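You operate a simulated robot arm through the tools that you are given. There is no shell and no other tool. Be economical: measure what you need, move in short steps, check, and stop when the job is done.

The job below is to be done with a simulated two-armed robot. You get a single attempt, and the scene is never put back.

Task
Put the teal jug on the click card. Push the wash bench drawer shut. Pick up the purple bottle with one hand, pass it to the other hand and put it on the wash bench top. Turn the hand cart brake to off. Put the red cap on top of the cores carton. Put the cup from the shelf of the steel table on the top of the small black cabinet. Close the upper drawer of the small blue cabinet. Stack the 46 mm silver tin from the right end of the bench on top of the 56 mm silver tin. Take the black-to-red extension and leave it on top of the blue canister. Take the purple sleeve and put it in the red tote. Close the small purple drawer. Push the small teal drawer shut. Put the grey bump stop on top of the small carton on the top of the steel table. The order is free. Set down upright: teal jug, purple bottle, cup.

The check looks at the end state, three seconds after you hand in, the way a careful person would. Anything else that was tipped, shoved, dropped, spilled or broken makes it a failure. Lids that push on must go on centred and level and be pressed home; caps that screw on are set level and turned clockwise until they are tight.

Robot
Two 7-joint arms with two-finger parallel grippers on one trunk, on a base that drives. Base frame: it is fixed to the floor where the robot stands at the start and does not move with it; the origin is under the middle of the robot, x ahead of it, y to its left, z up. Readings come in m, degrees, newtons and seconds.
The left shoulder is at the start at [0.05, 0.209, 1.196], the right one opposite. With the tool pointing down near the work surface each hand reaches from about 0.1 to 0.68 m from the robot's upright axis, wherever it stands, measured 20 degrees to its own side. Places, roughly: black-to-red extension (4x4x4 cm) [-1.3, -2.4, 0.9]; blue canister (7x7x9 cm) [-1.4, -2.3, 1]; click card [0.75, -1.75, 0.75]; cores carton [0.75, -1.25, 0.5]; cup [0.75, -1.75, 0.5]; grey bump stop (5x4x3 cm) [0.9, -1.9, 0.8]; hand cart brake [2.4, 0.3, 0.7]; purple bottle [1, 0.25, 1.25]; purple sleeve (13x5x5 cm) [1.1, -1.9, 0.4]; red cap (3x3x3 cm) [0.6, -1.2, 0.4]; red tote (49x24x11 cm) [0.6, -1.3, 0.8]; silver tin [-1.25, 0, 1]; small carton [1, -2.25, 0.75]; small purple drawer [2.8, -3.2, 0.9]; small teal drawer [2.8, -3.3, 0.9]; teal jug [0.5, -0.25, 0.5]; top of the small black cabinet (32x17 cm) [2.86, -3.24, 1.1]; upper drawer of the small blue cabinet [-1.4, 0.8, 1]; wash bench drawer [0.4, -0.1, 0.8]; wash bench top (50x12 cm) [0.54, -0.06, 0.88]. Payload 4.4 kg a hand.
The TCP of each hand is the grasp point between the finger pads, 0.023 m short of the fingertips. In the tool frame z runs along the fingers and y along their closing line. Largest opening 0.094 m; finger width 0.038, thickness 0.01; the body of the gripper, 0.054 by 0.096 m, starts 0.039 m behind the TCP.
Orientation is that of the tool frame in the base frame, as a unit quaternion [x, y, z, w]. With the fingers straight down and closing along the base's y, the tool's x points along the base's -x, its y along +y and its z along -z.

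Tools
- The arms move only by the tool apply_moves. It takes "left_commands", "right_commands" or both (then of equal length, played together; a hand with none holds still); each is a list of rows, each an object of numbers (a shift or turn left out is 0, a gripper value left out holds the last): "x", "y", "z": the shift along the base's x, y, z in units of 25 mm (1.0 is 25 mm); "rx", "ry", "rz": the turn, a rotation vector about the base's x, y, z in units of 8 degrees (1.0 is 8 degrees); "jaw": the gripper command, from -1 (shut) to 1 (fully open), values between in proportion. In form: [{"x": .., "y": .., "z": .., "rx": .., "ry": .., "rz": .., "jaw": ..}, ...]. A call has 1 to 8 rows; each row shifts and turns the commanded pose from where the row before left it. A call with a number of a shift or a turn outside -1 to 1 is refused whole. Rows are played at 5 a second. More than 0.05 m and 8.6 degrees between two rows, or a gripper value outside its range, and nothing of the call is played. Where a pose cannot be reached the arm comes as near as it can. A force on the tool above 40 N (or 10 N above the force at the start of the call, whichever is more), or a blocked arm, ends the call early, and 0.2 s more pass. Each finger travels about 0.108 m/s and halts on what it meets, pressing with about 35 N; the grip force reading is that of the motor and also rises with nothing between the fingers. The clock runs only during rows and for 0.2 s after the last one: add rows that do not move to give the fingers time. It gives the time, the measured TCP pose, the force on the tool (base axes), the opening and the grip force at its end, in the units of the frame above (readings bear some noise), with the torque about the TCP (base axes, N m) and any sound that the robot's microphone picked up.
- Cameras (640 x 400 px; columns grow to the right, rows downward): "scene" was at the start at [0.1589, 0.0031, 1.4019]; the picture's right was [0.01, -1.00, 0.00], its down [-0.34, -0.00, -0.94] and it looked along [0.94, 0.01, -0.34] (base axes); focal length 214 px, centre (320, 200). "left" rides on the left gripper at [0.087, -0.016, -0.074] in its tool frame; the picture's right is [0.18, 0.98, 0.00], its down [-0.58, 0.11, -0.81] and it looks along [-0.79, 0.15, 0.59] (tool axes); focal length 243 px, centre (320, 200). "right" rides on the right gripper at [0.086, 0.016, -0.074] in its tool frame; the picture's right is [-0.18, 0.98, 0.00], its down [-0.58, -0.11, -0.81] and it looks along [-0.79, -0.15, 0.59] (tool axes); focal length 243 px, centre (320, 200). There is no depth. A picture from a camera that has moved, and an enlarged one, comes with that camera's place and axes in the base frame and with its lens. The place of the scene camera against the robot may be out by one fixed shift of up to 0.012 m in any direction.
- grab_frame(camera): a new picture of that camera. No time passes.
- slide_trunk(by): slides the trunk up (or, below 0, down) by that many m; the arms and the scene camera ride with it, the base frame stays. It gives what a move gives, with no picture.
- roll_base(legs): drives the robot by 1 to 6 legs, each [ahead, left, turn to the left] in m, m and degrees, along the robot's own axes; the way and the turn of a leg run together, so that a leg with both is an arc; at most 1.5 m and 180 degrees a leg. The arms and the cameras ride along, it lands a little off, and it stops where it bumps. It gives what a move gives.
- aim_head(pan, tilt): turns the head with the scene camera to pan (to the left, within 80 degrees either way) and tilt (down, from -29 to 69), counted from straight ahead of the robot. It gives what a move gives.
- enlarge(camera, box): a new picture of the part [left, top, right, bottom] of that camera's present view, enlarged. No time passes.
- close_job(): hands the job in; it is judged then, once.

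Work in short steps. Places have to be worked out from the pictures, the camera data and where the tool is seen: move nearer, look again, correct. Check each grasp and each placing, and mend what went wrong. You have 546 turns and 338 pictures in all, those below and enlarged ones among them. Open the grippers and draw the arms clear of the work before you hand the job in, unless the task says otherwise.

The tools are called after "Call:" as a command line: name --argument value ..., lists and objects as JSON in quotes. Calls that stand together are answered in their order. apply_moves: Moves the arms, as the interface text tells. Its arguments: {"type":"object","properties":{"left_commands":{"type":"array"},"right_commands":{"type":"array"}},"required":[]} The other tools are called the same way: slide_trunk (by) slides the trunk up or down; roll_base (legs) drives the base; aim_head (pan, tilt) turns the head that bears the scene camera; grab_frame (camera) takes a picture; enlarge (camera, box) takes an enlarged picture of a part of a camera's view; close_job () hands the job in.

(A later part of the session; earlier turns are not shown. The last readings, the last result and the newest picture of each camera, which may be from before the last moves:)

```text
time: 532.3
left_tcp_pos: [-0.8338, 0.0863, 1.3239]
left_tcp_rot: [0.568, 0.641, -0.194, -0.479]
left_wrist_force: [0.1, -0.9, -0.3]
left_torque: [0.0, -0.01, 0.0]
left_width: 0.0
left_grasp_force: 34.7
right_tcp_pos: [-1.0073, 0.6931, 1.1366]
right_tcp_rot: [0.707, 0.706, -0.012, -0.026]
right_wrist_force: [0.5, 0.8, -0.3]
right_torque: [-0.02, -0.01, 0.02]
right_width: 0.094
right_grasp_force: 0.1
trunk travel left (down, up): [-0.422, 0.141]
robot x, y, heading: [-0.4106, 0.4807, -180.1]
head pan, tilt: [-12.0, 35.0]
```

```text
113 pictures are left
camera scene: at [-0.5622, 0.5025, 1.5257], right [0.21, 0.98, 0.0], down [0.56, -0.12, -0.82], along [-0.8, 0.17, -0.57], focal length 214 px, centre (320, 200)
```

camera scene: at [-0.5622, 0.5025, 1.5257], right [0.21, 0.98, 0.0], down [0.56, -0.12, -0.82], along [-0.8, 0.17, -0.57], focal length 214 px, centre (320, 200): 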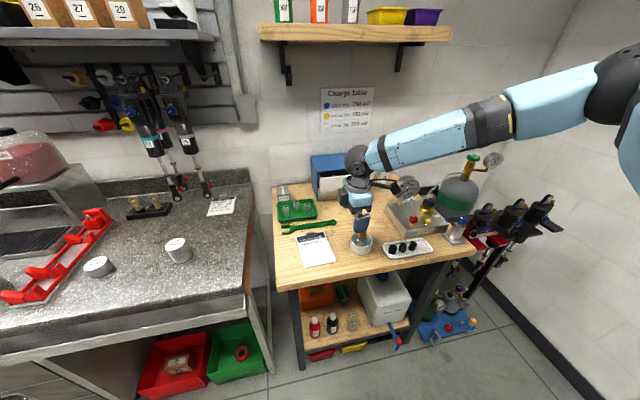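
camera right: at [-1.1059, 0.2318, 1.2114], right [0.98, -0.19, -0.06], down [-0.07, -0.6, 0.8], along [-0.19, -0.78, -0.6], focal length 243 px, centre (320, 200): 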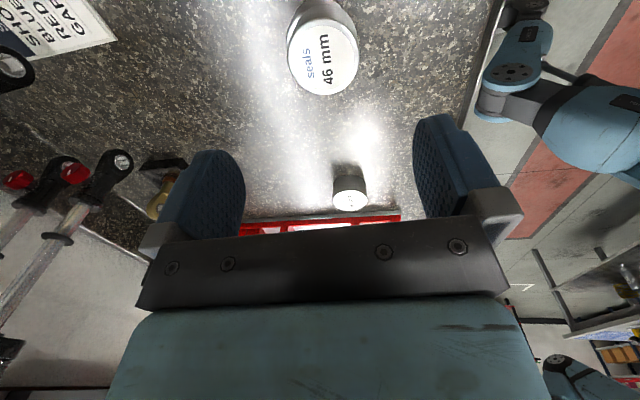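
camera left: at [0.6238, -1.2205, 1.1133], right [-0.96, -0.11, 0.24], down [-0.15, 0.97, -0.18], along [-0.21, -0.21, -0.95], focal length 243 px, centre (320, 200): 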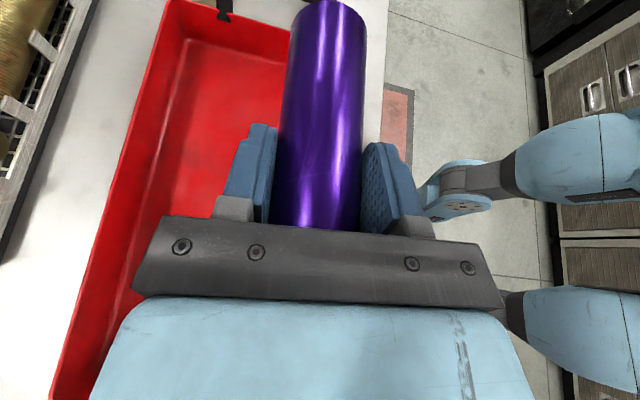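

The right hand blocks the view. I back off, pitch it to point forward (closed), and look at the drawer.

Call:
roll_base --legs '[[-0.2, 0.1, 0]]'

Call:
apply_moves --right_commands '[{"ry": 1, "jaw": -1}, {"ry": 1}, {"ry": 1}, {"ry": 1}, {"ry": 1}, {"ry": 1}, {"ry": 1}, {"ry": 0.5}]'

Call:
grab_frame --camera "scene"

Call:
enlarge --camera "scene" --box '[270, 130, 430, 230]'

```text
time: 534.0
left_tcp_pos: [-0.6344, -0.013, 1.3238]
left_tcp_rot: [0.568, 0.641, -0.194, -0.479]
left_wrist_force: [-0.1, 0.0, 0.8]
left_torque: [-0.01, -0.02, -0.02]
left_width: 0.0
left_grasp_force: 34.9
right_tcp_pos: [-0.8107, 0.5951, 1.1364]
right_tcp_rot: [0.708, 0.705, -0.013, -0.026]
right_wrist_force: [0.1, 0.4, 0.8]
right_torque: [0.03, 0.0, -0.02]
right_width: 0.0942
right_grasp_force: 0.2
trunk travel left (down, up): [-0.422, 0.141]
robot x, y, heading: [-0.2117, 0.3867, -180.1]
head pan, tilt: [-12.0, 35.0]
```

```text
time: 535.8
left_tcp_pos: [-0.6355, -0.0137, 1.324]
left_tcp_rot: [0.567, 0.641, -0.194, -0.48]
left_wrist_force: [-0.1, -0.6, -0.5]
left_torque: [-0.03, 0.02, 0.02]
left_width: 0.0001
left_grasp_force: 35.0
right_tcp_pos: [-0.8105, 0.5957, 1.1375]
right_tcp_rot: [0.606, 0.598, -0.367, -0.376]
right_wrist_force: [-0.3, 0.4, -0.2]
right_torque: [0.0, -0.02, -0.03]
right_width: 0.0004
right_grasp_force: 35.2
trunk travel left (down, up): [-0.422, 0.141]
robot x, y, heading: [-0.2123, 0.3832, -179.7]
head pan, tilt: [-12.0, 35.0]
```

```text
112 pictures are left
camera scene: at [-0.3649, 0.4028, 1.5257], right [0.21, 0.98, 0.0], down [0.56, -0.12, -0.82], along [-0.8, 0.17, -0.57], focal length 214 px, centre (320, 200)
```

scene: 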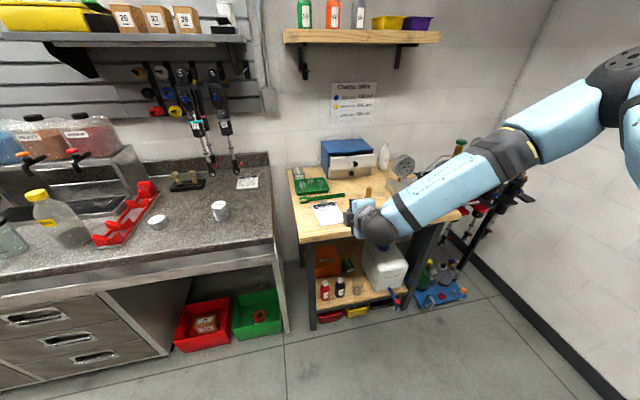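

```text
4.00 times, centred on (350, 180) of scene
camera zoom: at [-0.3649, 0.4028, 1.5257], right [0.21, 0.98, 0.0], down [0.56, -0.12, -0.82], along [-0.8, 0.17, -0.57], focal length 858 px, centre (200, 280)
```

zoom: 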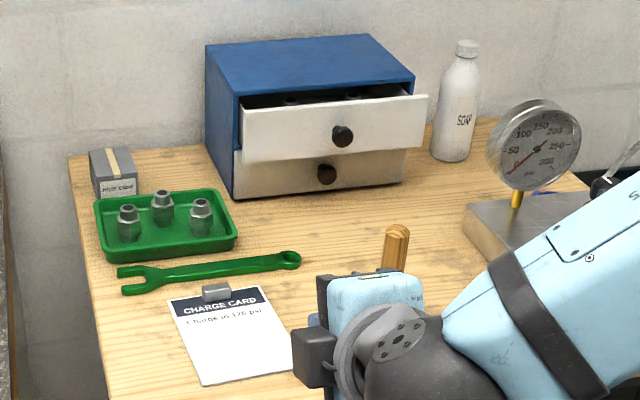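

The upper drawer's knob is at (−1.341, 0.803, 1.034). A pestle stands at (−1.09, 0.774, top 1.044), so I approach above it and lower beyond it.

Call:
roll_base --legs '[[0.0, -0.208, 0], [0.44, 0, 0]]'

Call:
enlarge --camera "scene" --box '[230, 120, 430, 270]'

Call:
grab_frame --camera "right"

```text
time: 540.4
left_tcp_pos: [-1.0641, 0.1868, 1.3234]
left_tcp_rot: [0.564, 0.644, -0.196, -0.479]
left_wrist_force: [0.8, -0.3, 0.3]
left_torque: [-0.02, 0.01, 0.0]
left_width: 0.0
left_grasp_force: 35.1
right_tcp_pos: [-1.2456, 0.7948, 1.1374]
right_tcp_rot: [0.604, 0.6, -0.367, -0.374]
right_wrist_force: [-0.5, -0.3, -0.2]
right_torque: [-0.02, 0.02, 0.01]
right_width: 0.0001
right_grasp_force: 35.0
trunk travel left (down, up): [-0.422, 0.141]
robot x, y, heading: [-0.6389, 0.5906, -179.5]
head pan, tilt: [-12.0, 35.0]
```

```text
2.67 times, centred on (330, 195) of scene
camera zoom: at [-0.7984, 0.6065, 1.5257], right [0.2, 0.98, 0.0], down [0.56, -0.11, -0.82], along [-0.8, 0.16, -0.57], focal length 572 px, centre (293, 213)
```

zoom: 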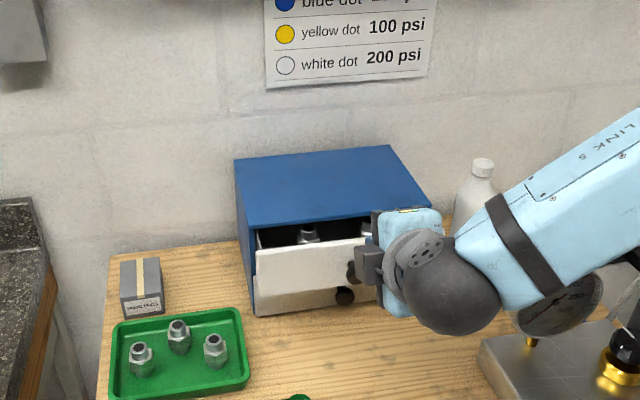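

```text
109 pictures are left
camera right: at [-1.1703, 0.8803, 1.1575], right [0.44, -0.18, -0.88], down [0.67, -0.59, 0.46], along [-0.6, -0.79, -0.14], focal length 243 px, centre (320, 200)
```

right: 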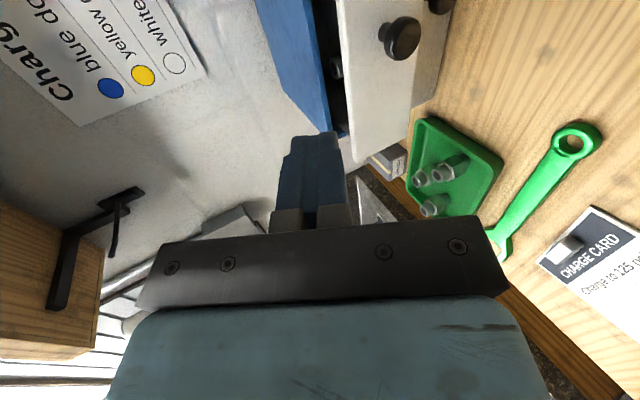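

Call:
slide_trunk --by -0.093

Call:
grab_frame --camera "right"

Call:
enlarge --camera "scene" --box '[260, 120, 420, 240]'

```text
time: 541.7
left_tcp_pos: [-1.0648, 0.1866, 1.2304]
left_tcp_rot: [0.564, 0.644, -0.196, -0.479]
left_wrist_force: [-0.7, -0.6, -0.4]
left_torque: [-0.01, -0.01, 0.02]
left_width: 0.0002
left_grasp_force: 35.1
right_tcp_pos: [-1.2465, 0.7955, 1.0441]
right_tcp_rot: [0.604, 0.602, -0.366, -0.374]
right_wrist_force: [-0.4, 0.5, -0.3]
right_torque: [0.03, 0.02, 0.02]
right_width: 0.0001
right_grasp_force: 34.8
trunk travel left (down, up): [-0.329, 0.234]
robot x, y, heading: [-0.6439, 0.5891, -179.4]
head pan, tilt: [-12.0, 35.0]
```

```text
108 pictures are left
camera right: at [-1.1703, 0.8804, 1.0646], right [0.44, -0.18, -0.88], down [0.67, -0.59, 0.46], along [-0.6, -0.79, -0.14], focal length 243 px, centre (320, 200)
```

right: 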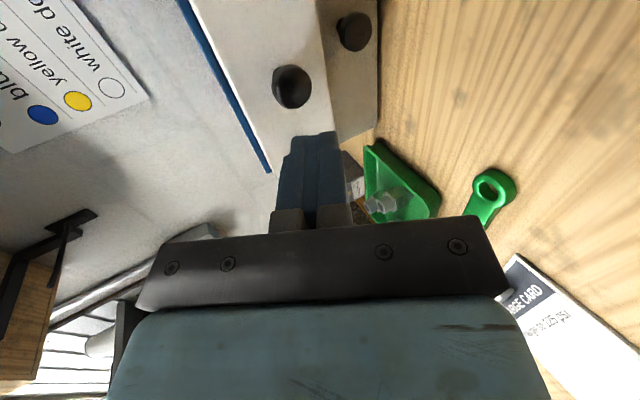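

```text
3.33 times, centred on (340, 180) of scene
camera zoom: at [-0.7983, 0.6066, 1.4328], right [0.2, 0.98, 0.0], down [0.56, -0.11, -0.82], along [-0.8, 0.16, -0.57], focal length 715 px, centre (253, 267)
```

zoom: 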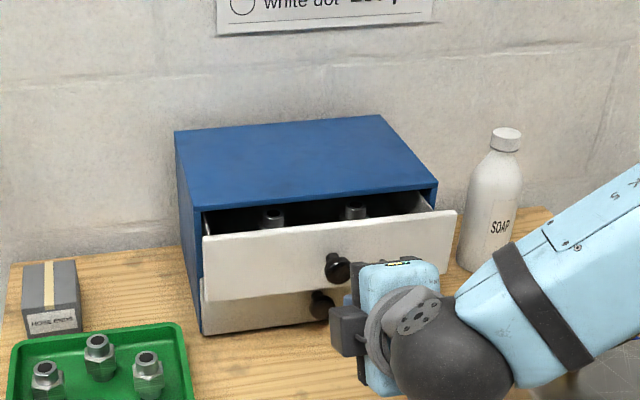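

Fingertips face the knob. I push forward.

Call:
roll_base --legs '[[0.07, 0, 0]]'

Call:
enlarge --camera "scene" --box '[260, 120, 420, 240]'

```text
time: 542.7
left_tcp_pos: [-1.1115, 0.1917, 1.2296]
left_tcp_rot: [0.566, 0.643, -0.194, -0.478]
left_wrist_force: [-0.5, -0.3, -0.1]
left_torque: [-0.02, 0.0, 0.0]
left_width: 0.0002
left_grasp_force: 35.2
right_tcp_pos: [-1.2885, 0.801, 1.0437]
right_tcp_rot: [0.606, 0.599, -0.366, -0.376]
right_wrist_force: [-0.2, 0.3, -0.2]
right_torque: [-0.02, -0.02, 0.01]
right_width: 0.0
right_grasp_force: 34.3
trunk travel left (down, up): [-0.329, 0.234]
robot x, y, heading: [-0.6892, 0.5894, -179.8]
head pan, tilt: [-12.0, 35.0]
stopped in leg 1: the robot was blocked; the commanded pose is now the measured one
```

```text
3.33 times, centred on (340, 180) of scene
camera zoom: at [-0.8429, 0.6095, 1.4322], right [0.2, 0.98, 0.0], down [0.56, -0.12, -0.82], along [-0.8, 0.17, -0.58], focal length 715 px, centre (253, 267)
```

zoom: 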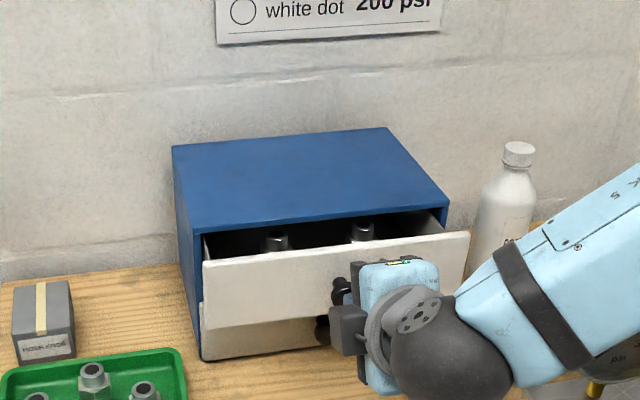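

The base is at the bench, so I push on with the arm.

Call:
apply_moves --right_commands '[{"x": -0.7}, {"x": -0.7}, {"x": -0.7}]'

Call:
enlarge --camera "scene" --box '[260, 120, 420, 240]'

```text
time: 543.5
left_tcp_pos: [-1.1104, 0.1929, 1.2285]
left_tcp_rot: [0.567, 0.642, -0.195, -0.478]
left_wrist_force: [0.0, 0.4, -1.1]
left_torque: [0.0, -0.01, -0.01]
left_width: 0.0
left_grasp_force: 34.8
right_tcp_pos: [-1.3367, 0.8088, 1.0517]
right_tcp_rot: [0.605, 0.599, -0.366, -0.375]
right_wrist_force: [0.1, -0.4, -0.8]
right_torque: [-0.02, 0.06, 0.0]
right_width: 0.0
right_grasp_force: 34.6
right hand out of reach, approached as far as the arm can: row 1, 2, 3
trunk travel left (down, up): [-0.329, 0.234]
robot x, y, heading: [-0.6869, 0.5899, -179.8]
head pan, tilt: [-12.0, 35.0]
```

```text
3.33 times, centred on (340, 180) of scene
camera zoom: at [-0.8416, 0.6097, 1.4325], right [0.2, 0.98, 0.0], down [0.56, -0.12, -0.82], along [-0.8, 0.17, -0.57], focal length 715 px, centre (253, 267)
```

zoom: 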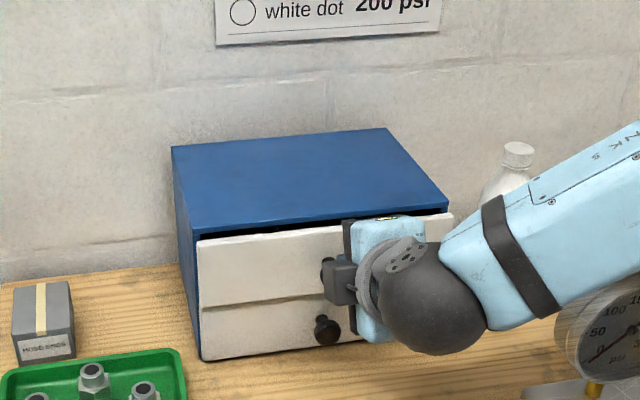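

Call:
apply_moves --right_commands '[{"x": -0.6}, {"x": -0.4}]'

Call:
enlarge --camera "scene" --box '[260, 120, 420, 240]'

```text
time: 544.1
left_tcp_pos: [-1.109, 0.1913, 1.2295]
left_tcp_rot: [0.566, 0.642, -0.195, -0.479]
left_wrist_force: [-0.6, -0.1, 0.7]
left_torque: [0.0, 0.02, 0.0]
left_width: 0.0
left_grasp_force: 35.0
right_tcp_pos: [-1.3584, 0.8162, 1.0575]
right_tcp_rot: [0.605, 0.598, -0.367, -0.376]
right_wrist_force: [-0.4, -0.1, -0.1]
right_torque: [0.01, 0.0, 0.05]
right_width: 0.0
right_grasp_force: 35.6
right hand out of reach, approached as far as the arm can: row 1, 2
trunk travel left (down, up): [-0.329, 0.234]
robot x, y, heading: [-0.6859, 0.5916, -179.7]
head pan, tilt: [-12.0, 35.0]
```

```text
3.33 times, centred on (340, 180) of scene
camera zoom: at [-0.8406, 0.6099, 1.4327], right [0.2, 0.98, 0.0], down [0.56, -0.12, -0.82], along [-0.8, 0.17, -0.57], focal length 715 px, centre (253, 267)
```

zoom: 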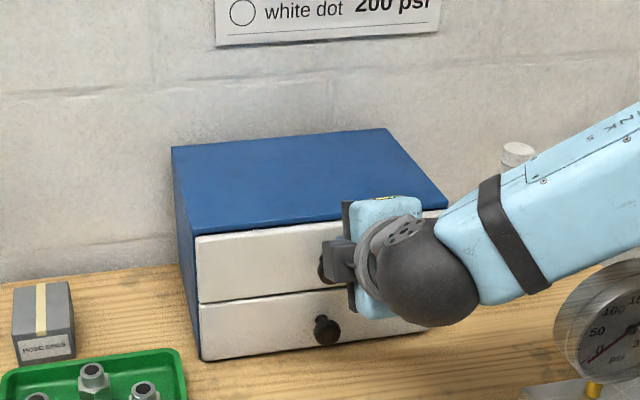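

Call:
apply_moves --right_commands '[{"x": -0.4}, {}]'

```text
time: 544.7
left_tcp_pos: [-1.1083, 0.1916, 1.23]
left_tcp_rot: [0.566, 0.643, -0.195, -0.478]
left_wrist_force: [-0.8, -0.1, -0.5]
left_torque: [0.0, -0.01, -0.01]
left_width: 0.0
left_grasp_force: 34.9
right_tcp_pos: [-1.3668, 0.8177, 1.0599]
right_tcp_rot: [0.604, 0.599, -0.366, -0.376]
right_wrist_force: [-0.8, -0.3, 0.0]
right_torque: [-0.01, 0.01, -0.01]
right_width: 0.0
right_grasp_force: 35.4
right hand out of reach, approached as far as the arm can: row 1
trunk travel left (down, up): [-0.329, 0.234]
robot x, y, heading: [-0.6832, 0.5907, -179.6]
head pan, tilt: [-12.0, 35.0]
```

Call:
apply_moves --right_commands '[{"x": 1}, {"x": 1}, {"x": 1}, {"x": 1}]'

Call:
slide_trunk --by 0.1

Call:
roll_base --legs '[[-0.2, 0.15, 0]]'

Call:
enlarge --camera "scene" --box '[290, 120, 410, 210]'

```text
time: 545.7
left_tcp_pos: [-1.1093, 0.1921, 1.2316]
left_tcp_rot: [0.566, 0.641, -0.195, -0.48]
left_wrist_force: [0.3, 0.4, 0.7]
left_torque: [0.0, -0.03, 0.03]
left_width: 0.0001
left_grasp_force: 35.5
right_tcp_pos: [-1.2664, 0.8182, 1.0613]
right_tcp_rot: [0.605, 0.598, -0.367, -0.376]
right_wrist_force: [0.7, 0.3, -0.3]
right_torque: [0.02, 0.0, -0.02]
right_width: 0.0
right_grasp_force: 34.6
trunk travel left (down, up): [-0.329, 0.234]
robot x, y, heading: [-0.687, 0.5923, -179.7]
head pan, tilt: [-12.0, 35.0]
```

```text
time: 547.0
left_tcp_pos: [-1.1085, 0.1922, 1.331]
left_tcp_rot: [0.566, 0.642, -0.195, -0.479]
left_wrist_force: [0.0, 0.2, 0.0]
left_torque: [-0.01, 0.02, -0.01]
left_width: 0.0001
left_grasp_force: 34.8
right_tcp_pos: [-1.2674, 0.8189, 1.1606]
right_tcp_rot: [0.605, 0.599, -0.366, -0.376]
right_wrist_force: [-0.6, -1.7, 0.9]
right_torque: [0.02, -0.01, 0.02]
right_width: 0.0
right_grasp_force: 34.8
trunk travel left (down, up): [-0.429, 0.134]
robot x, y, heading: [-0.6843, 0.5904, -179.5]
head pan, tilt: [-12.0, 35.0]
```

```text
time: 549.0
left_tcp_pos: [-0.9096, 0.0432, 1.3296]
left_tcp_rot: [0.567, 0.642, -0.195, -0.479]
left_wrist_force: [1.1, 0.5, 0.2]
left_torque: [0.0, 0.01, -0.02]
left_width: 0.0
left_grasp_force: 35.2
right_tcp_pos: [-1.0666, 0.6693, 1.1605]
right_tcp_rot: [0.606, 0.598, -0.366, -0.376]
right_wrist_force: [-0.2, -1.1, -0.5]
right_torque: [-0.04, 0.0, -0.01]
right_width: 0.0
right_grasp_force: 35.2
trunk travel left (down, up): [-0.429, 0.134]
robot x, y, heading: [-0.4875, 0.4396, -179.8]
head pan, tilt: [-12.0, 35.0]
```

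```text
4.44 times, centred on (350, 165) of scene
camera zoom: at [-0.6404, 0.4605, 1.5326], right [0.21, 0.98, 0.0], down [0.56, -0.12, -0.82], along [-0.8, 0.17, -0.57], focal length 953 px, centre (187, 356)
```

zoom: 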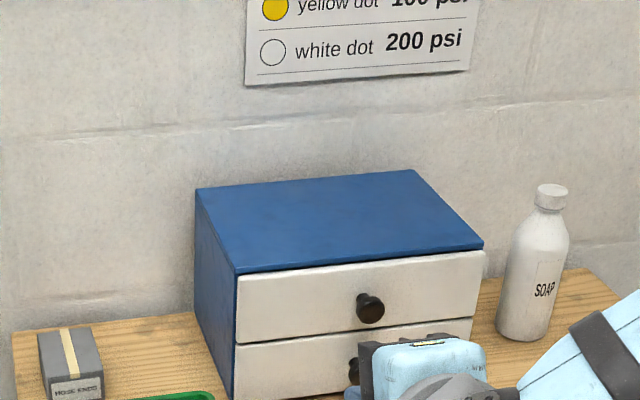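

Call:
enlarge --camera "scene" --box '[325, 150, 385, 195]'

```text
8.89 times, centred on (355, 172) of scene
camera zoom: at [-0.6404, 0.4605, 1.5326], right [0.21, 0.98, 0.0], down [0.56, -0.12, -0.82], along [-0.8, 0.17, -0.57], focal length 1906 px, centre (9, 444)
```

zoom: 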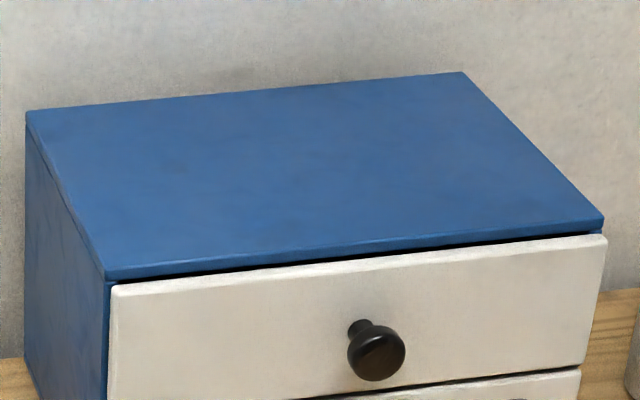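

The upper drawer is shut flush. Now to the extension and blue canister near (−1.35, −2.35): I back off and strafe along.

Call:
roll_base --legs '[[-0.3, 0, 0], [0, 1.4, 0], [0, 1.1, 0]]'

Call:
aim_head --pan 0 --tilt 25

Call:
grab_frame --camera "scene"

```text
time: 572.5
left_tcp_pos: [-0.6117, -2.4401, 1.3292]
left_tcp_rot: [0.567, 0.641, -0.194, -0.479]
left_wrist_force: [-0.9, 0.1, -0.6]
left_torque: [0.01, -0.01, -0.01]
left_width: 0.0002
left_grasp_force: 35.0
right_tcp_pos: [-0.7667, -1.8126, 1.1603]
right_tcp_rot: [0.607, 0.597, -0.366, -0.376]
right_wrist_force: [-0.8, -0.1, 1.1]
right_torque: [0.0, 0.02, 0.03]
right_width: 0.0
right_grasp_force: 34.7
trunk travel left (down, up): [-0.429, 0.134]
robot x, y, heading: [-0.1862, -2.0444, -179.8]
head pan, tilt: [-12.0, 35.0]
```

```text
time: 573.3
left_tcp_pos: [-0.6117, -2.4399, 1.3295]
left_tcp_rot: [0.567, 0.641, -0.194, -0.479]
left_wrist_force: [0.6, -0.6, 0.1]
left_torque: [-0.02, -0.01, 0.01]
left_width: 0.0
left_grasp_force: 35.1
right_tcp_pos: [-0.7684, -1.813, 1.1609]
right_tcp_rot: [0.606, 0.598, -0.365, -0.377]
right_wrist_force: [0.0, -0.6, -0.2]
right_torque: [0.02, 0.01, 0.02]
right_width: 0.0
right_grasp_force: 35.2
trunk travel left (down, up): [-0.429, 0.134]
robot x, y, heading: [-0.1846, -2.0426, -180.0]
head pan, tilt: [0.0, 25.0]
```

```text
101 pictures are left
camera scene: at [-0.3478, -2.0417, 1.5484], right [0.0, 1.0, 0.0], down [0.42, 0.0, -0.91], along [-0.91, 0.0, -0.42], focal length 214 px, centre (320, 200)
```

scene: 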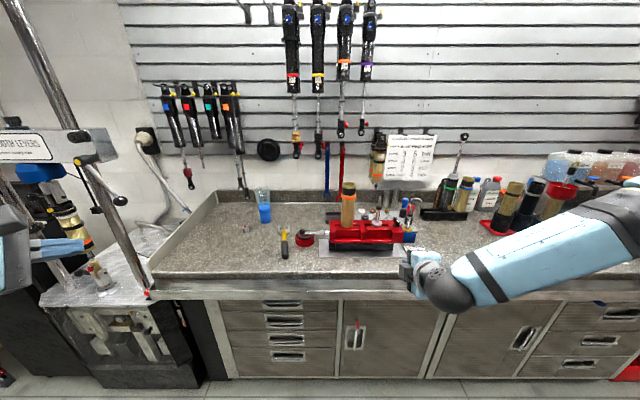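

Call:
enlarge --camera "scene" --box '[190, 170, 430, 280]'

```text
2.67 times, centred on (310, 225) of scene
camera zoom: at [-0.3478, -2.0417, 1.5484], right [0.0, 1.0, 0.0], down [0.42, 0.0, -0.91], along [-0.91, 0.0, -0.42], focal length 572 px, centre (347, 133)
```

zoom: 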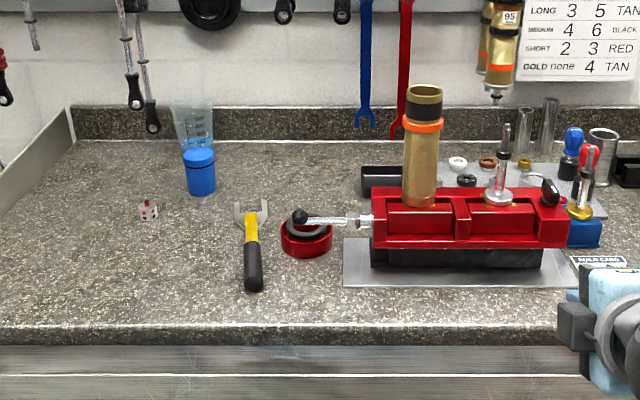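

Call:
enlarge --camera "scene" --box '[225, 185, 295, 225]'

```text
9.14 times, centred on (260, 205) of scene
camera zoom: at [-0.3478, -2.0417, 1.5484], right [0.0, 1.0, 0.0], down [0.42, 0.0, -0.91], along [-0.91, 0.0, -0.42], focal length 1961 px, centre (869, 154)
```

zoom: 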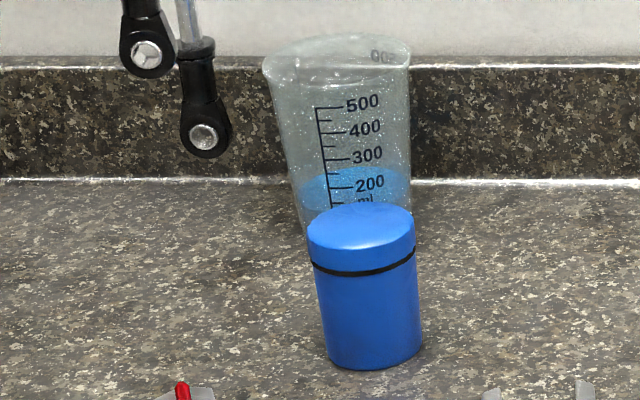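

The blue canister (top ≈ (−1.41, −2.35, 1.012)) stands before a cup of blue liquid, and the small dotted cube at (−1.28, −2.42) matches the extension's place. I reorient the right hand: vertical, unyaw, then a 62° pitch.

Call:
apply_moves --right_commands '[{"ry": -1}, {"ry": -1}, {"ry": -1}, {"ry": -1}, {"ry": -1}, {"ry": -1}, {"ry": -1}, {"ry": -0.8}]'

Call:
apply_moves --right_commands '[{"rz": -1}, {"rz": -1}, {"rz": -1}, {"rz": -1}, {"rz": -1}, {"rz": -1}, {"rz": -1}, {"rz": -1}]'

Call:
apply_moves --right_commands '[{"rz": -1}, {"rz": -1}, {"rz": -1}, {"rz": -0.25, "ry": 0.5}, {"ry": 1}, {"ry": 1}, {"jaw": 1}]'

Call:
roll_base --legs '[[0, 0.6, 0]]'

Call:
grab_frame --camera "right"

Call:
grab_frame --camera "scene"

```text
time: 575.1
left_tcp_pos: [-0.6121, -2.4404, 1.3297]
left_tcp_rot: [0.567, 0.641, -0.196, -0.479]
left_wrist_force: [0.8, 0.0, 0.1]
left_torque: [-0.01, 0.0, -0.03]
left_width: 0.0001
left_grasp_force: 35.0
right_tcp_pos: [-0.7688, -1.8134, 1.1615]
right_tcp_rot: [0.707, 0.707, 0.002, -0.012]
right_wrist_force: [-0.9, 0.1, -0.3]
right_torque: [-0.02, -0.01, 0.0]
right_width: 0.0
right_grasp_force: 35.5
trunk travel left (down, up): [-0.429, 0.134]
robot x, y, heading: [-0.1856, -2.041, -179.8]
head pan, tilt: [0.0, 25.0]
```

```text
time: 576.9
left_tcp_pos: [-0.6114, -2.4402, 1.3301]
left_tcp_rot: [0.566, 0.641, -0.194, -0.48]
left_wrist_force: [-0.3, -0.3, -0.4]
left_torque: [-0.01, 0.01, -0.03]
left_width: 0.0
left_grasp_force: 35.4
right_tcp_pos: [-0.7683, -1.8127, 1.1609]
right_tcp_rot: [0.975, 0.222, 0.007, -0.009]
right_wrist_force: [-0.4, 0.1, 0.1]
right_torque: [-0.04, -0.02, 0.0]
right_width: 0.0
right_grasp_force: 35.1
trunk travel left (down, up): [-0.429, 0.134]
robot x, y, heading: [-0.1843, -2.0404, -180.0]
head pan, tilt: [0.0, 25.0]
```

```text
time: 578.5
left_tcp_pos: [-0.6118, -2.4406, 1.3303]
left_tcp_rot: [0.566, 0.642, -0.195, -0.479]
left_wrist_force: [-0.3, -0.1, 0.0]
left_torque: [0.01, -0.01, -0.01]
left_width: 0.0
left_grasp_force: 34.8
right_tcp_pos: [-0.7675, -1.8132, 1.1598]
right_tcp_rot: [0.986, -0.003, -0.165, -0.008]
right_wrist_force: [-0.6, -0.3, -0.2]
right_torque: [-0.01, 0.0, -0.02]
right_width: 0.0815
right_grasp_force: 0.2
trunk travel left (down, up): [-0.429, 0.134]
robot x, y, heading: [-0.1877, -2.0421, -179.8]
head pan, tilt: [0.0, 25.0]
```

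```text
time: 584.2
left_tcp_pos: [-0.6143, -3.0337, 1.3313]
left_tcp_rot: [0.569, 0.639, -0.193, -0.48]
left_wrist_force: [0.4, 0.0, 0.5]
left_torque: [0.01, -0.02, -0.02]
left_width: 0.0
left_grasp_force: 35.0
right_tcp_pos: [-0.767, -2.4067, 1.1609]
right_tcp_rot: [0.986, -0.006, -0.164, -0.008]
right_wrist_force: [-0.6, 0.5, 0.6]
right_torque: [0.01, 0.0, 0.0]
right_width: 0.0938
right_grasp_force: 0.1
trunk travel left (down, up): [-0.429, 0.134]
robot x, y, heading: [-0.1884, -2.6366, 179.7]
head pan, tilt: [0.0, 25.0]
```

```text
98 pictures are left
camera right: at [-0.6611, -2.4249, 1.2032], right [-0.19, -0.98, 0.05], down [-0.29, 0.1, 0.95], along [-0.94, 0.17, -0.3], focal length 243 px, centre (320, 200)
```

right: 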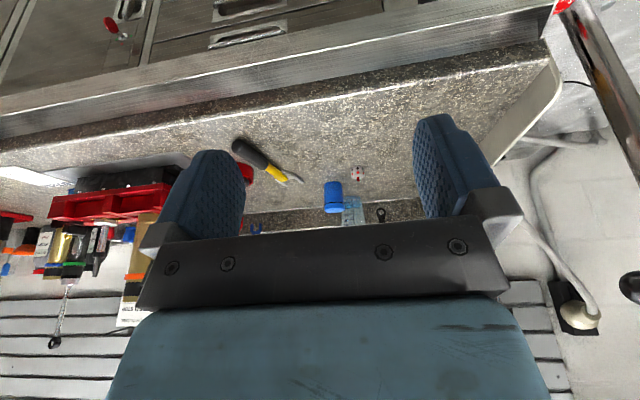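

```text
97 pictures are left
camera scene: at [-0.3485, -2.6367, 1.5484], right [0.0, 1.0, 0.0], down [0.42, 0.0, -0.91], along [-0.91, 0.0, -0.42], focal length 214 px, centre (320, 200)
```

scene: 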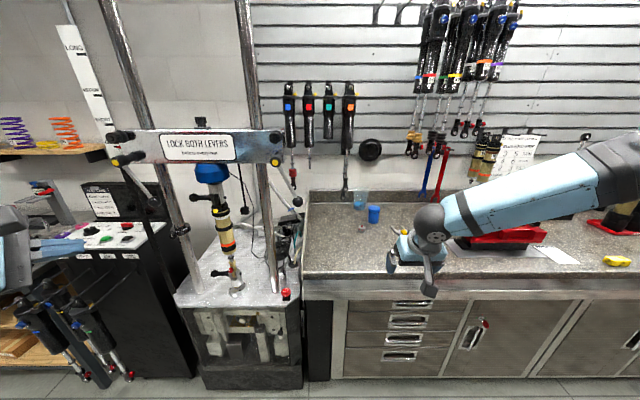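

The press frame at left would foul the left arm here. Better: stand farther right and use the left hand (camera on top, pitched ~28° forward), as I did for the red cap. I shift back right and raise the right hand clear.

Call:
roll_base --legs '[[0, -0.6, 0]]'

Call:
apply_moves --left_commands '[{"rz": 1, "ry": -0.3, "jaw": 1}, {"rz": 1, "ry": -0.3}, {"rz": 0.5, "ry": -0.3}, {"ry": -0.5}, {}, {}, {}, {}]' --right_commands '[{"z": 1}, {"z": 1}, {"z": 1}, {"z": 1}, {"z": 1}, {"z": 1}, {"z": 1}, {"z": 1}]'

Call:
roll_base --legs '[[0.3, 0.0, 0]]'

Call:
grab_frame --camera "left"

Call:
grab_frame --camera "scene"

```text
time: 589.9
left_tcp_pos: [-0.6132, -2.4341, 1.3295]
left_tcp_rot: [0.571, 0.638, -0.192, -0.48]
left_wrist_force: [0.2, -1.1, 0.4]
left_torque: [0.01, 0.01, 0.03]
left_width: 0.0
left_grasp_force: 35.0
right_tcp_pos: [-0.7627, -1.8066, 1.1611]
right_tcp_rot: [0.986, -0.009, -0.164, -0.009]
right_wrist_force: [-0.6, 0.4, -0.4]
right_torque: [0.01, -0.01, 0.01]
right_width: 0.0939
right_grasp_force: 0.1
trunk travel left (down, up): [-0.429, 0.134]
robot x, y, heading: [-0.1839, -2.0417, 179.3]
head pan, tilt: [0.0, 25.0]
```

```text
time: 591.7
left_tcp_pos: [-0.6256, -2.4428, 1.334]
left_tcp_rot: [0.47, 0.77, -0.22, -0.372]
left_wrist_force: [0.5, 0.7, -0.1]
left_torque: [0.03, 0.01, -0.02]
left_width: 0.0939
left_grasp_force: 0.0
left hand out of reach, approached as far as the arm can: row 1, 2
right_tcp_pos: [-0.7619, -1.805, 1.3617]
right_tcp_rot: [0.986, -0.008, -0.164, -0.008]
right_wrist_force: [-0.5, 0.2, 0.0]
right_torque: [-0.03, -0.02, -0.02]
right_width: 0.0937
right_grasp_force: 0.2
trunk travel left (down, up): [-0.429, 0.134]
robot x, y, heading: [-0.1838, -2.0422, 179.6]
head pan, tilt: [0.0, 25.0]
```

```text
time: 593.7
left_tcp_pos: [-0.9241, -2.4427, 1.3337]
left_tcp_rot: [0.468, 0.77, -0.222, -0.372]
left_wrist_force: [0.0, 0.4, 0.1]
left_torque: [0.0, 0.04, -0.01]
left_width: 0.0941
left_grasp_force: 0.0
right_tcp_pos: [-1.0623, -1.807, 1.3596]
right_tcp_rot: [0.986, -0.006, -0.165, -0.009]
right_wrist_force: [0.1, 0.4, -0.1]
right_torque: [0.01, 0.0, -0.03]
right_width: 0.0936
right_grasp_force: 0.0
trunk travel left (down, up): [-0.429, 0.134]
robot x, y, heading: [-0.4806, -2.0409, 179.6]
head pan, tilt: [0.0, 25.0]
```

```text
96 pictures are left
camera left: at [-0.8996, -2.373, 1.424], right [0.5, 0.62, -0.61], down [0.86, -0.47, 0.22], along [-0.15, -0.63, -0.76], focal length 243 px, centre (320, 200)
```

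left: 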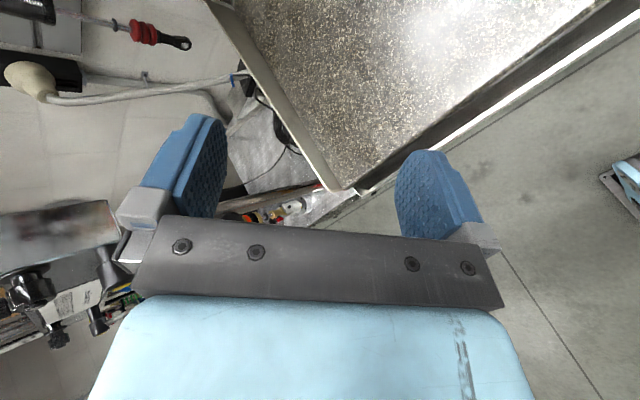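

```text
95 pictures are left
camera scene: at [-0.6426, -2.0374, 1.5486], right [0.01, 1.0, 0.0], down [0.42, 0.0, -0.91], along [-0.91, 0.0, -0.42], focal length 214 px, centre (320, 200)
```

scene: 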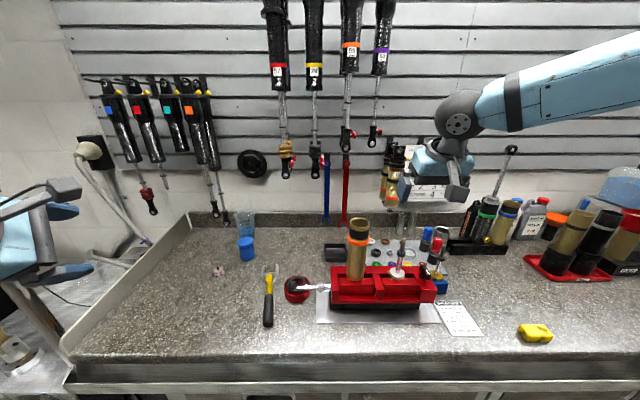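

The left hand is rolled about 62°. I roll it back about its own axis.

Call:
apply_moves --left_commands '[{"rx": 0.756, "rz": 0.6}, {"rx": 0.756, "rz": 0.6}, {"rx": 0.756, "rz": 0.6}, {"rx": 0.756, "rz": 0.6}, {"rx": 0.756, "rz": 0.6}, {"rx": 0.756, "rz": 0.6}, {"rx": 0.756, "rz": 0.6}, {"rx": 0.756, "rz": 0.6}]'

Call:
grab_frame --camera "left"

```text
time: 595.5
left_tcp_pos: [-0.9255, -2.4413, 1.3334]
left_tcp_rot: [0.007, 0.9, 0.003, -0.436]
left_wrist_force: [0.1, -0.5, 0.1]
left_torque: [0.01, 0.02, 0.01]
left_width: 0.0936
left_grasp_force: 0.0
right_tcp_pos: [-1.0629, -1.8058, 1.361]
right_tcp_rot: [0.986, -0.006, -0.164, -0.008]
right_wrist_force: [-0.6, -0.6, -0.3]
right_torque: [-0.02, -0.01, -0.01]
right_width: 0.094
right_grasp_force: 0.0
trunk travel left (down, up): [-0.429, 0.134]
robot x, y, heading: [-0.4809, -2.0364, 179.8]
head pan, tilt: [0.0, 25.0]
```

```text
94 pictures are left
camera left: at [-0.9202, -2.4575, 1.4484], right [-0.1, 0.98, 0.14], down [0.99, 0.1, 0.04], along [0.03, 0.15, -0.99], focal length 243 px, centre (320, 200)
```

left: 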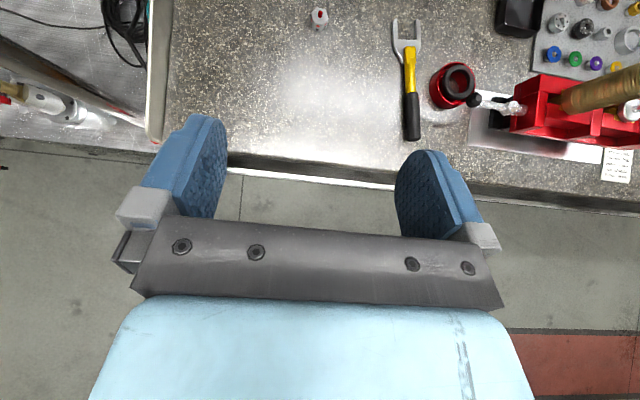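

Now it's in the same good pose as for the red cap. I zoom on the cube to identify it.

Call:
enlarge --camera "left" --box '[290, 0, 350, 40]'

```text
10.00 times, centred on (320, 20) of left
camera zoom: at [-0.9202, -2.4575, 1.4484], right [-0.1, 0.98, 0.14], down [0.99, 0.1, 0.04], along [0.03, 0.15, -0.99], focal length 2426 px, centre (320, 2000)
```

zoom: 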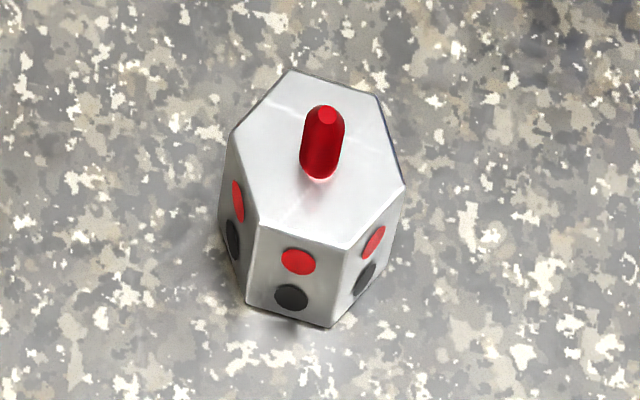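

It is the hex extension with black and red dots. I retract the right hand a bit, drive in, and lower the left toward it.

Call:
apply_moves --right_commands '[{"x": 1, "z": 1}, {"x": 1, "z": 1}, {"x": 1, "z": 1}, {"x": 1, "z": 1}, {"x": 1}, {"x": 1}]' --left_commands '[{"x": -1}, {"x": -1}, {"x": -1}, {"x": -1}, {"x": -1}, {}]'

Call:
roll_base --legs '[[0.16, 0.0, 0]]'

Call:
slide_trunk --by -0.25

Call:
grab_frame --camera "left"

Call:
grab_frame --camera "scene"

```text
time: 596.9
left_tcp_pos: [-1.0461, -2.442, 1.3362]
left_tcp_rot: [0.007, 0.899, 0.001, -0.437]
left_wrist_force: [0.2, 0.2, 0.6]
left_torque: [0.0, -0.01, 0.01]
left_width: 0.0939
left_grasp_force: 0.2
right_tcp_pos: [-0.9112, -1.8071, 1.4619]
right_tcp_rot: [0.986, -0.006, -0.164, -0.009]
right_wrist_force: [0.9, 0.2, -0.1]
right_torque: [0.02, 0.0, -0.02]
right_width: 0.0942
right_grasp_force: 0.2
trunk travel left (down, up): [-0.429, 0.134]
robot x, y, heading: [-0.4828, -2.0445, 179.6]
head pan, tilt: [0.0, 25.0]
```

```text
time: 598.4
left_tcp_pos: [-1.2071, -2.4408, 1.3361]
left_tcp_rot: [0.009, 0.899, 0.002, -0.437]
left_wrist_force: [-0.3, -0.4, 0.1]
left_torque: [-0.01, -0.02, -0.03]
left_width: 0.0942
left_grasp_force: 0.0
right_tcp_pos: [-1.0707, -1.8049, 1.462]
right_tcp_rot: [0.986, -0.006, -0.166, -0.009]
right_wrist_force: [-0.2, 0.1, 0.0]
right_torque: [0.0, 0.01, -0.02]
right_width: 0.094
right_grasp_force: 0.0
trunk travel left (down, up): [-0.429, 0.134]
robot x, y, heading: [-0.6447, -2.0391, 179.9]
head pan, tilt: [0.0, 25.0]
```

```text
time: 600.9
left_tcp_pos: [-1.2098, -2.4404, 1.0837]
left_tcp_rot: [0.007, 0.9, 0.001, -0.436]
left_wrist_force: [0.1, 0.2, -0.6]
left_torque: [0.0, 0.0, -0.01]
left_width: 0.0941
left_grasp_force: 0.1
right_tcp_pos: [-1.0723, -1.8055, 1.2107]
right_tcp_rot: [0.986, -0.007, -0.164, -0.009]
right_wrist_force: [-0.5, 0.0, -0.6]
right_torque: [0.01, 0.0, 0.01]
right_width: 0.094
right_grasp_force: 0.1
trunk travel left (down, up): [-0.179, 0.384]
robot x, y, heading: [-0.6428, -2.0396, 179.6]
head pan, tilt: [0.0, 25.0]
```

```text
92 pictures are left
camera left: at [-1.2047, -2.4559, 1.1989], right [-0.1, 0.99, 0.14], down [0.99, 0.09, 0.04], along [0.03, 0.14, -0.99], focal length 243 px, centre (320, 200)
```

left: 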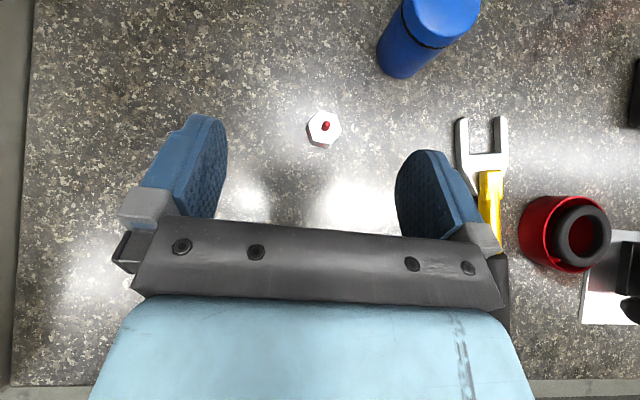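

```text
91 pictures are left
camera scene: at [-0.8034, -2.0363, 1.2985], right [0.01, 1.0, 0.0], down [0.42, 0.0, -0.91], along [-0.91, 0.01, -0.42], focal length 214 px, centre (320, 200)
```

scene: 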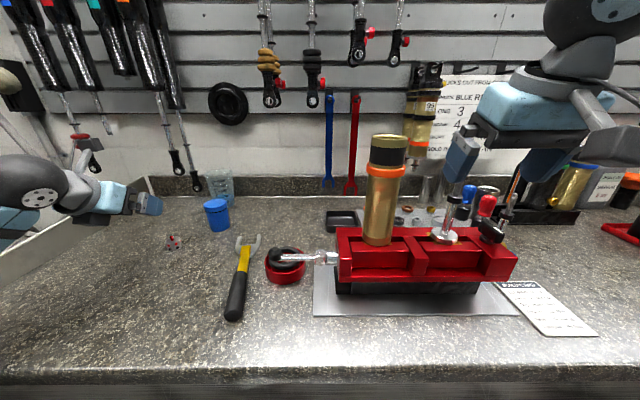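

Extension at (−1.2665, −2.425). I move over it and descend.

Call:
apply_moves --left_commands '[{"x": -0.7, "y": 0.2, "z": -1}, {"x": -0.7, "y": 0.2, "z": -1}, {"x": -0.5, "y": 0.2, "z": -0.8}, {"z": -0.6}, {}]'

Call:
grab_frame --camera "left"

```text
time: 602.1
left_tcp_pos: [-1.257, -2.4246, 0.9995]
left_tcp_rot: [0.008, 0.9, 0.003, -0.436]
left_wrist_force: [-0.2, -1.4, 0.2]
left_torque: [0.0, -0.01, 0.01]
left_width: 0.0942
left_grasp_force: 0.1
right_tcp_pos: [-1.0714, -1.8042, 1.2121]
right_tcp_rot: [0.986, -0.006, -0.164, -0.009]
right_wrist_force: [0.1, 0.4, 0.5]
right_torque: [0.03, 0.04, 0.02]
right_width: 0.0941
right_grasp_force: 0.0
trunk travel left (down, up): [-0.179, 0.384]
robot x, y, heading: [-0.6416, -2.0393, 179.5]
head pan, tilt: [0.0, 25.0]
```

```text
90 pictures are left
camera left: at [-1.2522, -2.4404, 1.1138], right [-0.1, 0.99, 0.14], down [0.99, 0.09, 0.04], along [0.03, 0.14, -0.99], focal length 243 px, centre (320, 200)
```

left: 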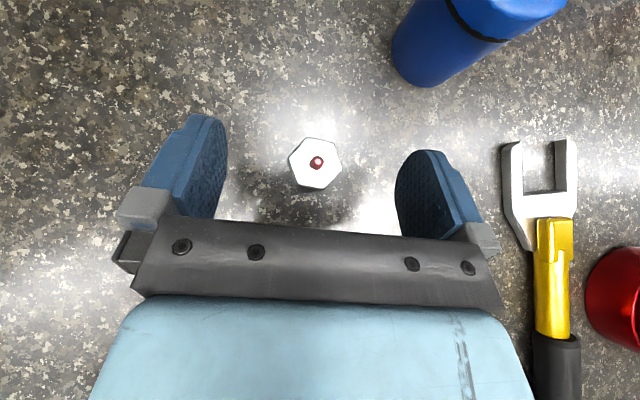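

Call:
apply_moves --left_commands '[{"x": -0.5, "z": -0.5}, {"z": -0.5}, {"z": -0.3}, {}]'

Call:
apply_moves --left_commands '[{"jaw": 0}, {"jaw": -1}, {"jaw": -1}, {"jaw": -1}, {}]'

Call:
grab_frame --camera "left"

```text
time: 603.1
left_tcp_pos: [-1.2614, -2.4211, 0.9842]
left_tcp_rot: [0.009, 0.896, -0.006, -0.444]
left_wrist_force: [0.7, -0.3, 0.4]
left_torque: [-0.02, 0.02, 0.02]
left_width: 0.0939
left_grasp_force: 0.0
right_tcp_pos: [-1.0629, -1.7953, 1.2138]
right_tcp_rot: [0.986, -0.007, -0.169, -0.002]
right_wrist_force: [-0.5, 0.0, -0.4]
right_torque: [0.04, -0.02, -0.02]
right_width: 0.0938
right_grasp_force: 0.1
trunk travel left (down, up): [-0.179, 0.384]
robot x, y, heading: [-0.6454, -2.0353, 179.7]
head pan, tilt: [0.0, 25.0]
```

```text
time: 604.3
left_tcp_pos: [-1.2616, -2.4216, 0.9842]
left_tcp_rot: [0.008, 0.895, -0.006, -0.445]
left_wrist_force: [-2.8, -3.6, 11.5]
left_torque: [0.0, 0.19, 0.07]
left_width: 0.0064
left_grasp_force: 35.3
right_tcp_pos: [-1.0616, -1.7948, 1.2142]
right_tcp_rot: [0.985, -0.008, -0.17, -0.004]
right_wrist_force: [-0.8, -0.9, 0.6]
right_torque: [-0.01, 0.02, 0.01]
right_width: 0.0942
right_grasp_force: 0.1
trunk travel left (down, up): [-0.179, 0.384]
robot x, y, heading: [-0.6424, -2.0361, 179.6]
head pan, tilt: [0.0, 25.0]
```

```text
89 pictures are left
camera left: at [-1.2544, -2.4354, 1.0985], right [-0.1, 0.99, 0.13], down [0.99, 0.1, 0.02], along [0.01, 0.13, -0.99], focal length 243 px, centre (320, 200)
```

left: 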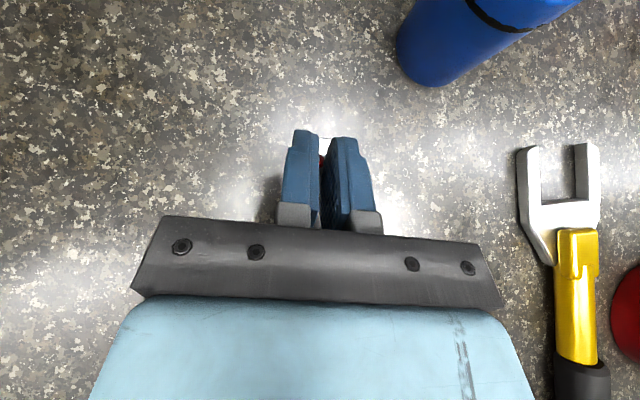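

The forearm met the bench edge, so only the red pin is gripped (6 mm). It may well carry: I lift with the trunk and check.

Call:
slide_trunk --by 0.06

Call:
grab_frame --camera "left"

Call:
enlarge --camera "scene" --box '[90, 170, 290, 295]'

```text
time: 605.3
left_tcp_pos: [-1.2702, -2.4256, 1.0258]
left_tcp_rot: [0.007, 0.9, 0.002, -0.435]
left_wrist_force: [0.8, -0.3, -0.6]
left_torque: [0.0, 0.01, -0.02]
left_width: 0.0063
left_grasp_force: 35.6
right_tcp_pos: [-1.0726, -1.8041, 1.27]
right_tcp_rot: [0.986, -0.007, -0.164, -0.008]
right_wrist_force: [-0.8, 0.2, -0.3]
right_torque: [0.01, -0.02, -0.01]
right_width: 0.0939
right_grasp_force: 0.0
trunk travel left (down, up): [-0.239, 0.324]
robot x, y, heading: [-0.6429, -2.036, 179.5]
head pan, tilt: [0.0, 25.0]
```

```text
88 pictures are left
camera left: at [-1.2658, -2.4407, 1.14], right [-0.1, 0.98, 0.14], down [0.99, 0.09, 0.05], along [0.03, 0.14, -0.99], focal length 243 px, centre (320, 200)
```

left: 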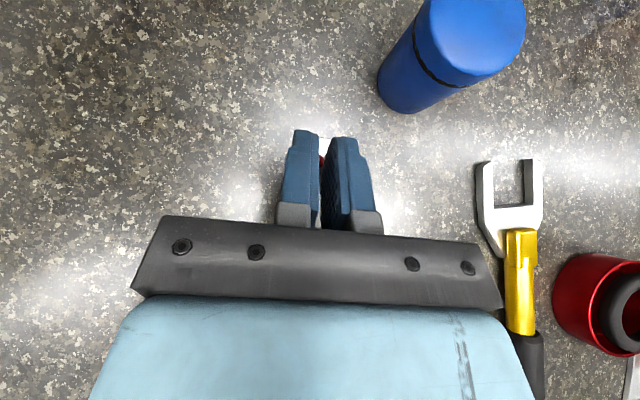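

```text
3.20 times, centred on (190, 232) of scene
camera zoom: at [-0.8047, -2.0367, 1.358], right [0.01, 1.0, 0.0], down [0.42, 0.0, -0.91], along [-0.91, 0.01, -0.42], focal length 686 px, centre (736, 96)
```

zoom: 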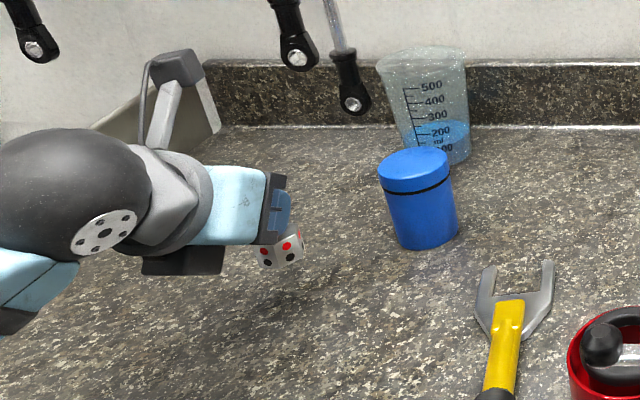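

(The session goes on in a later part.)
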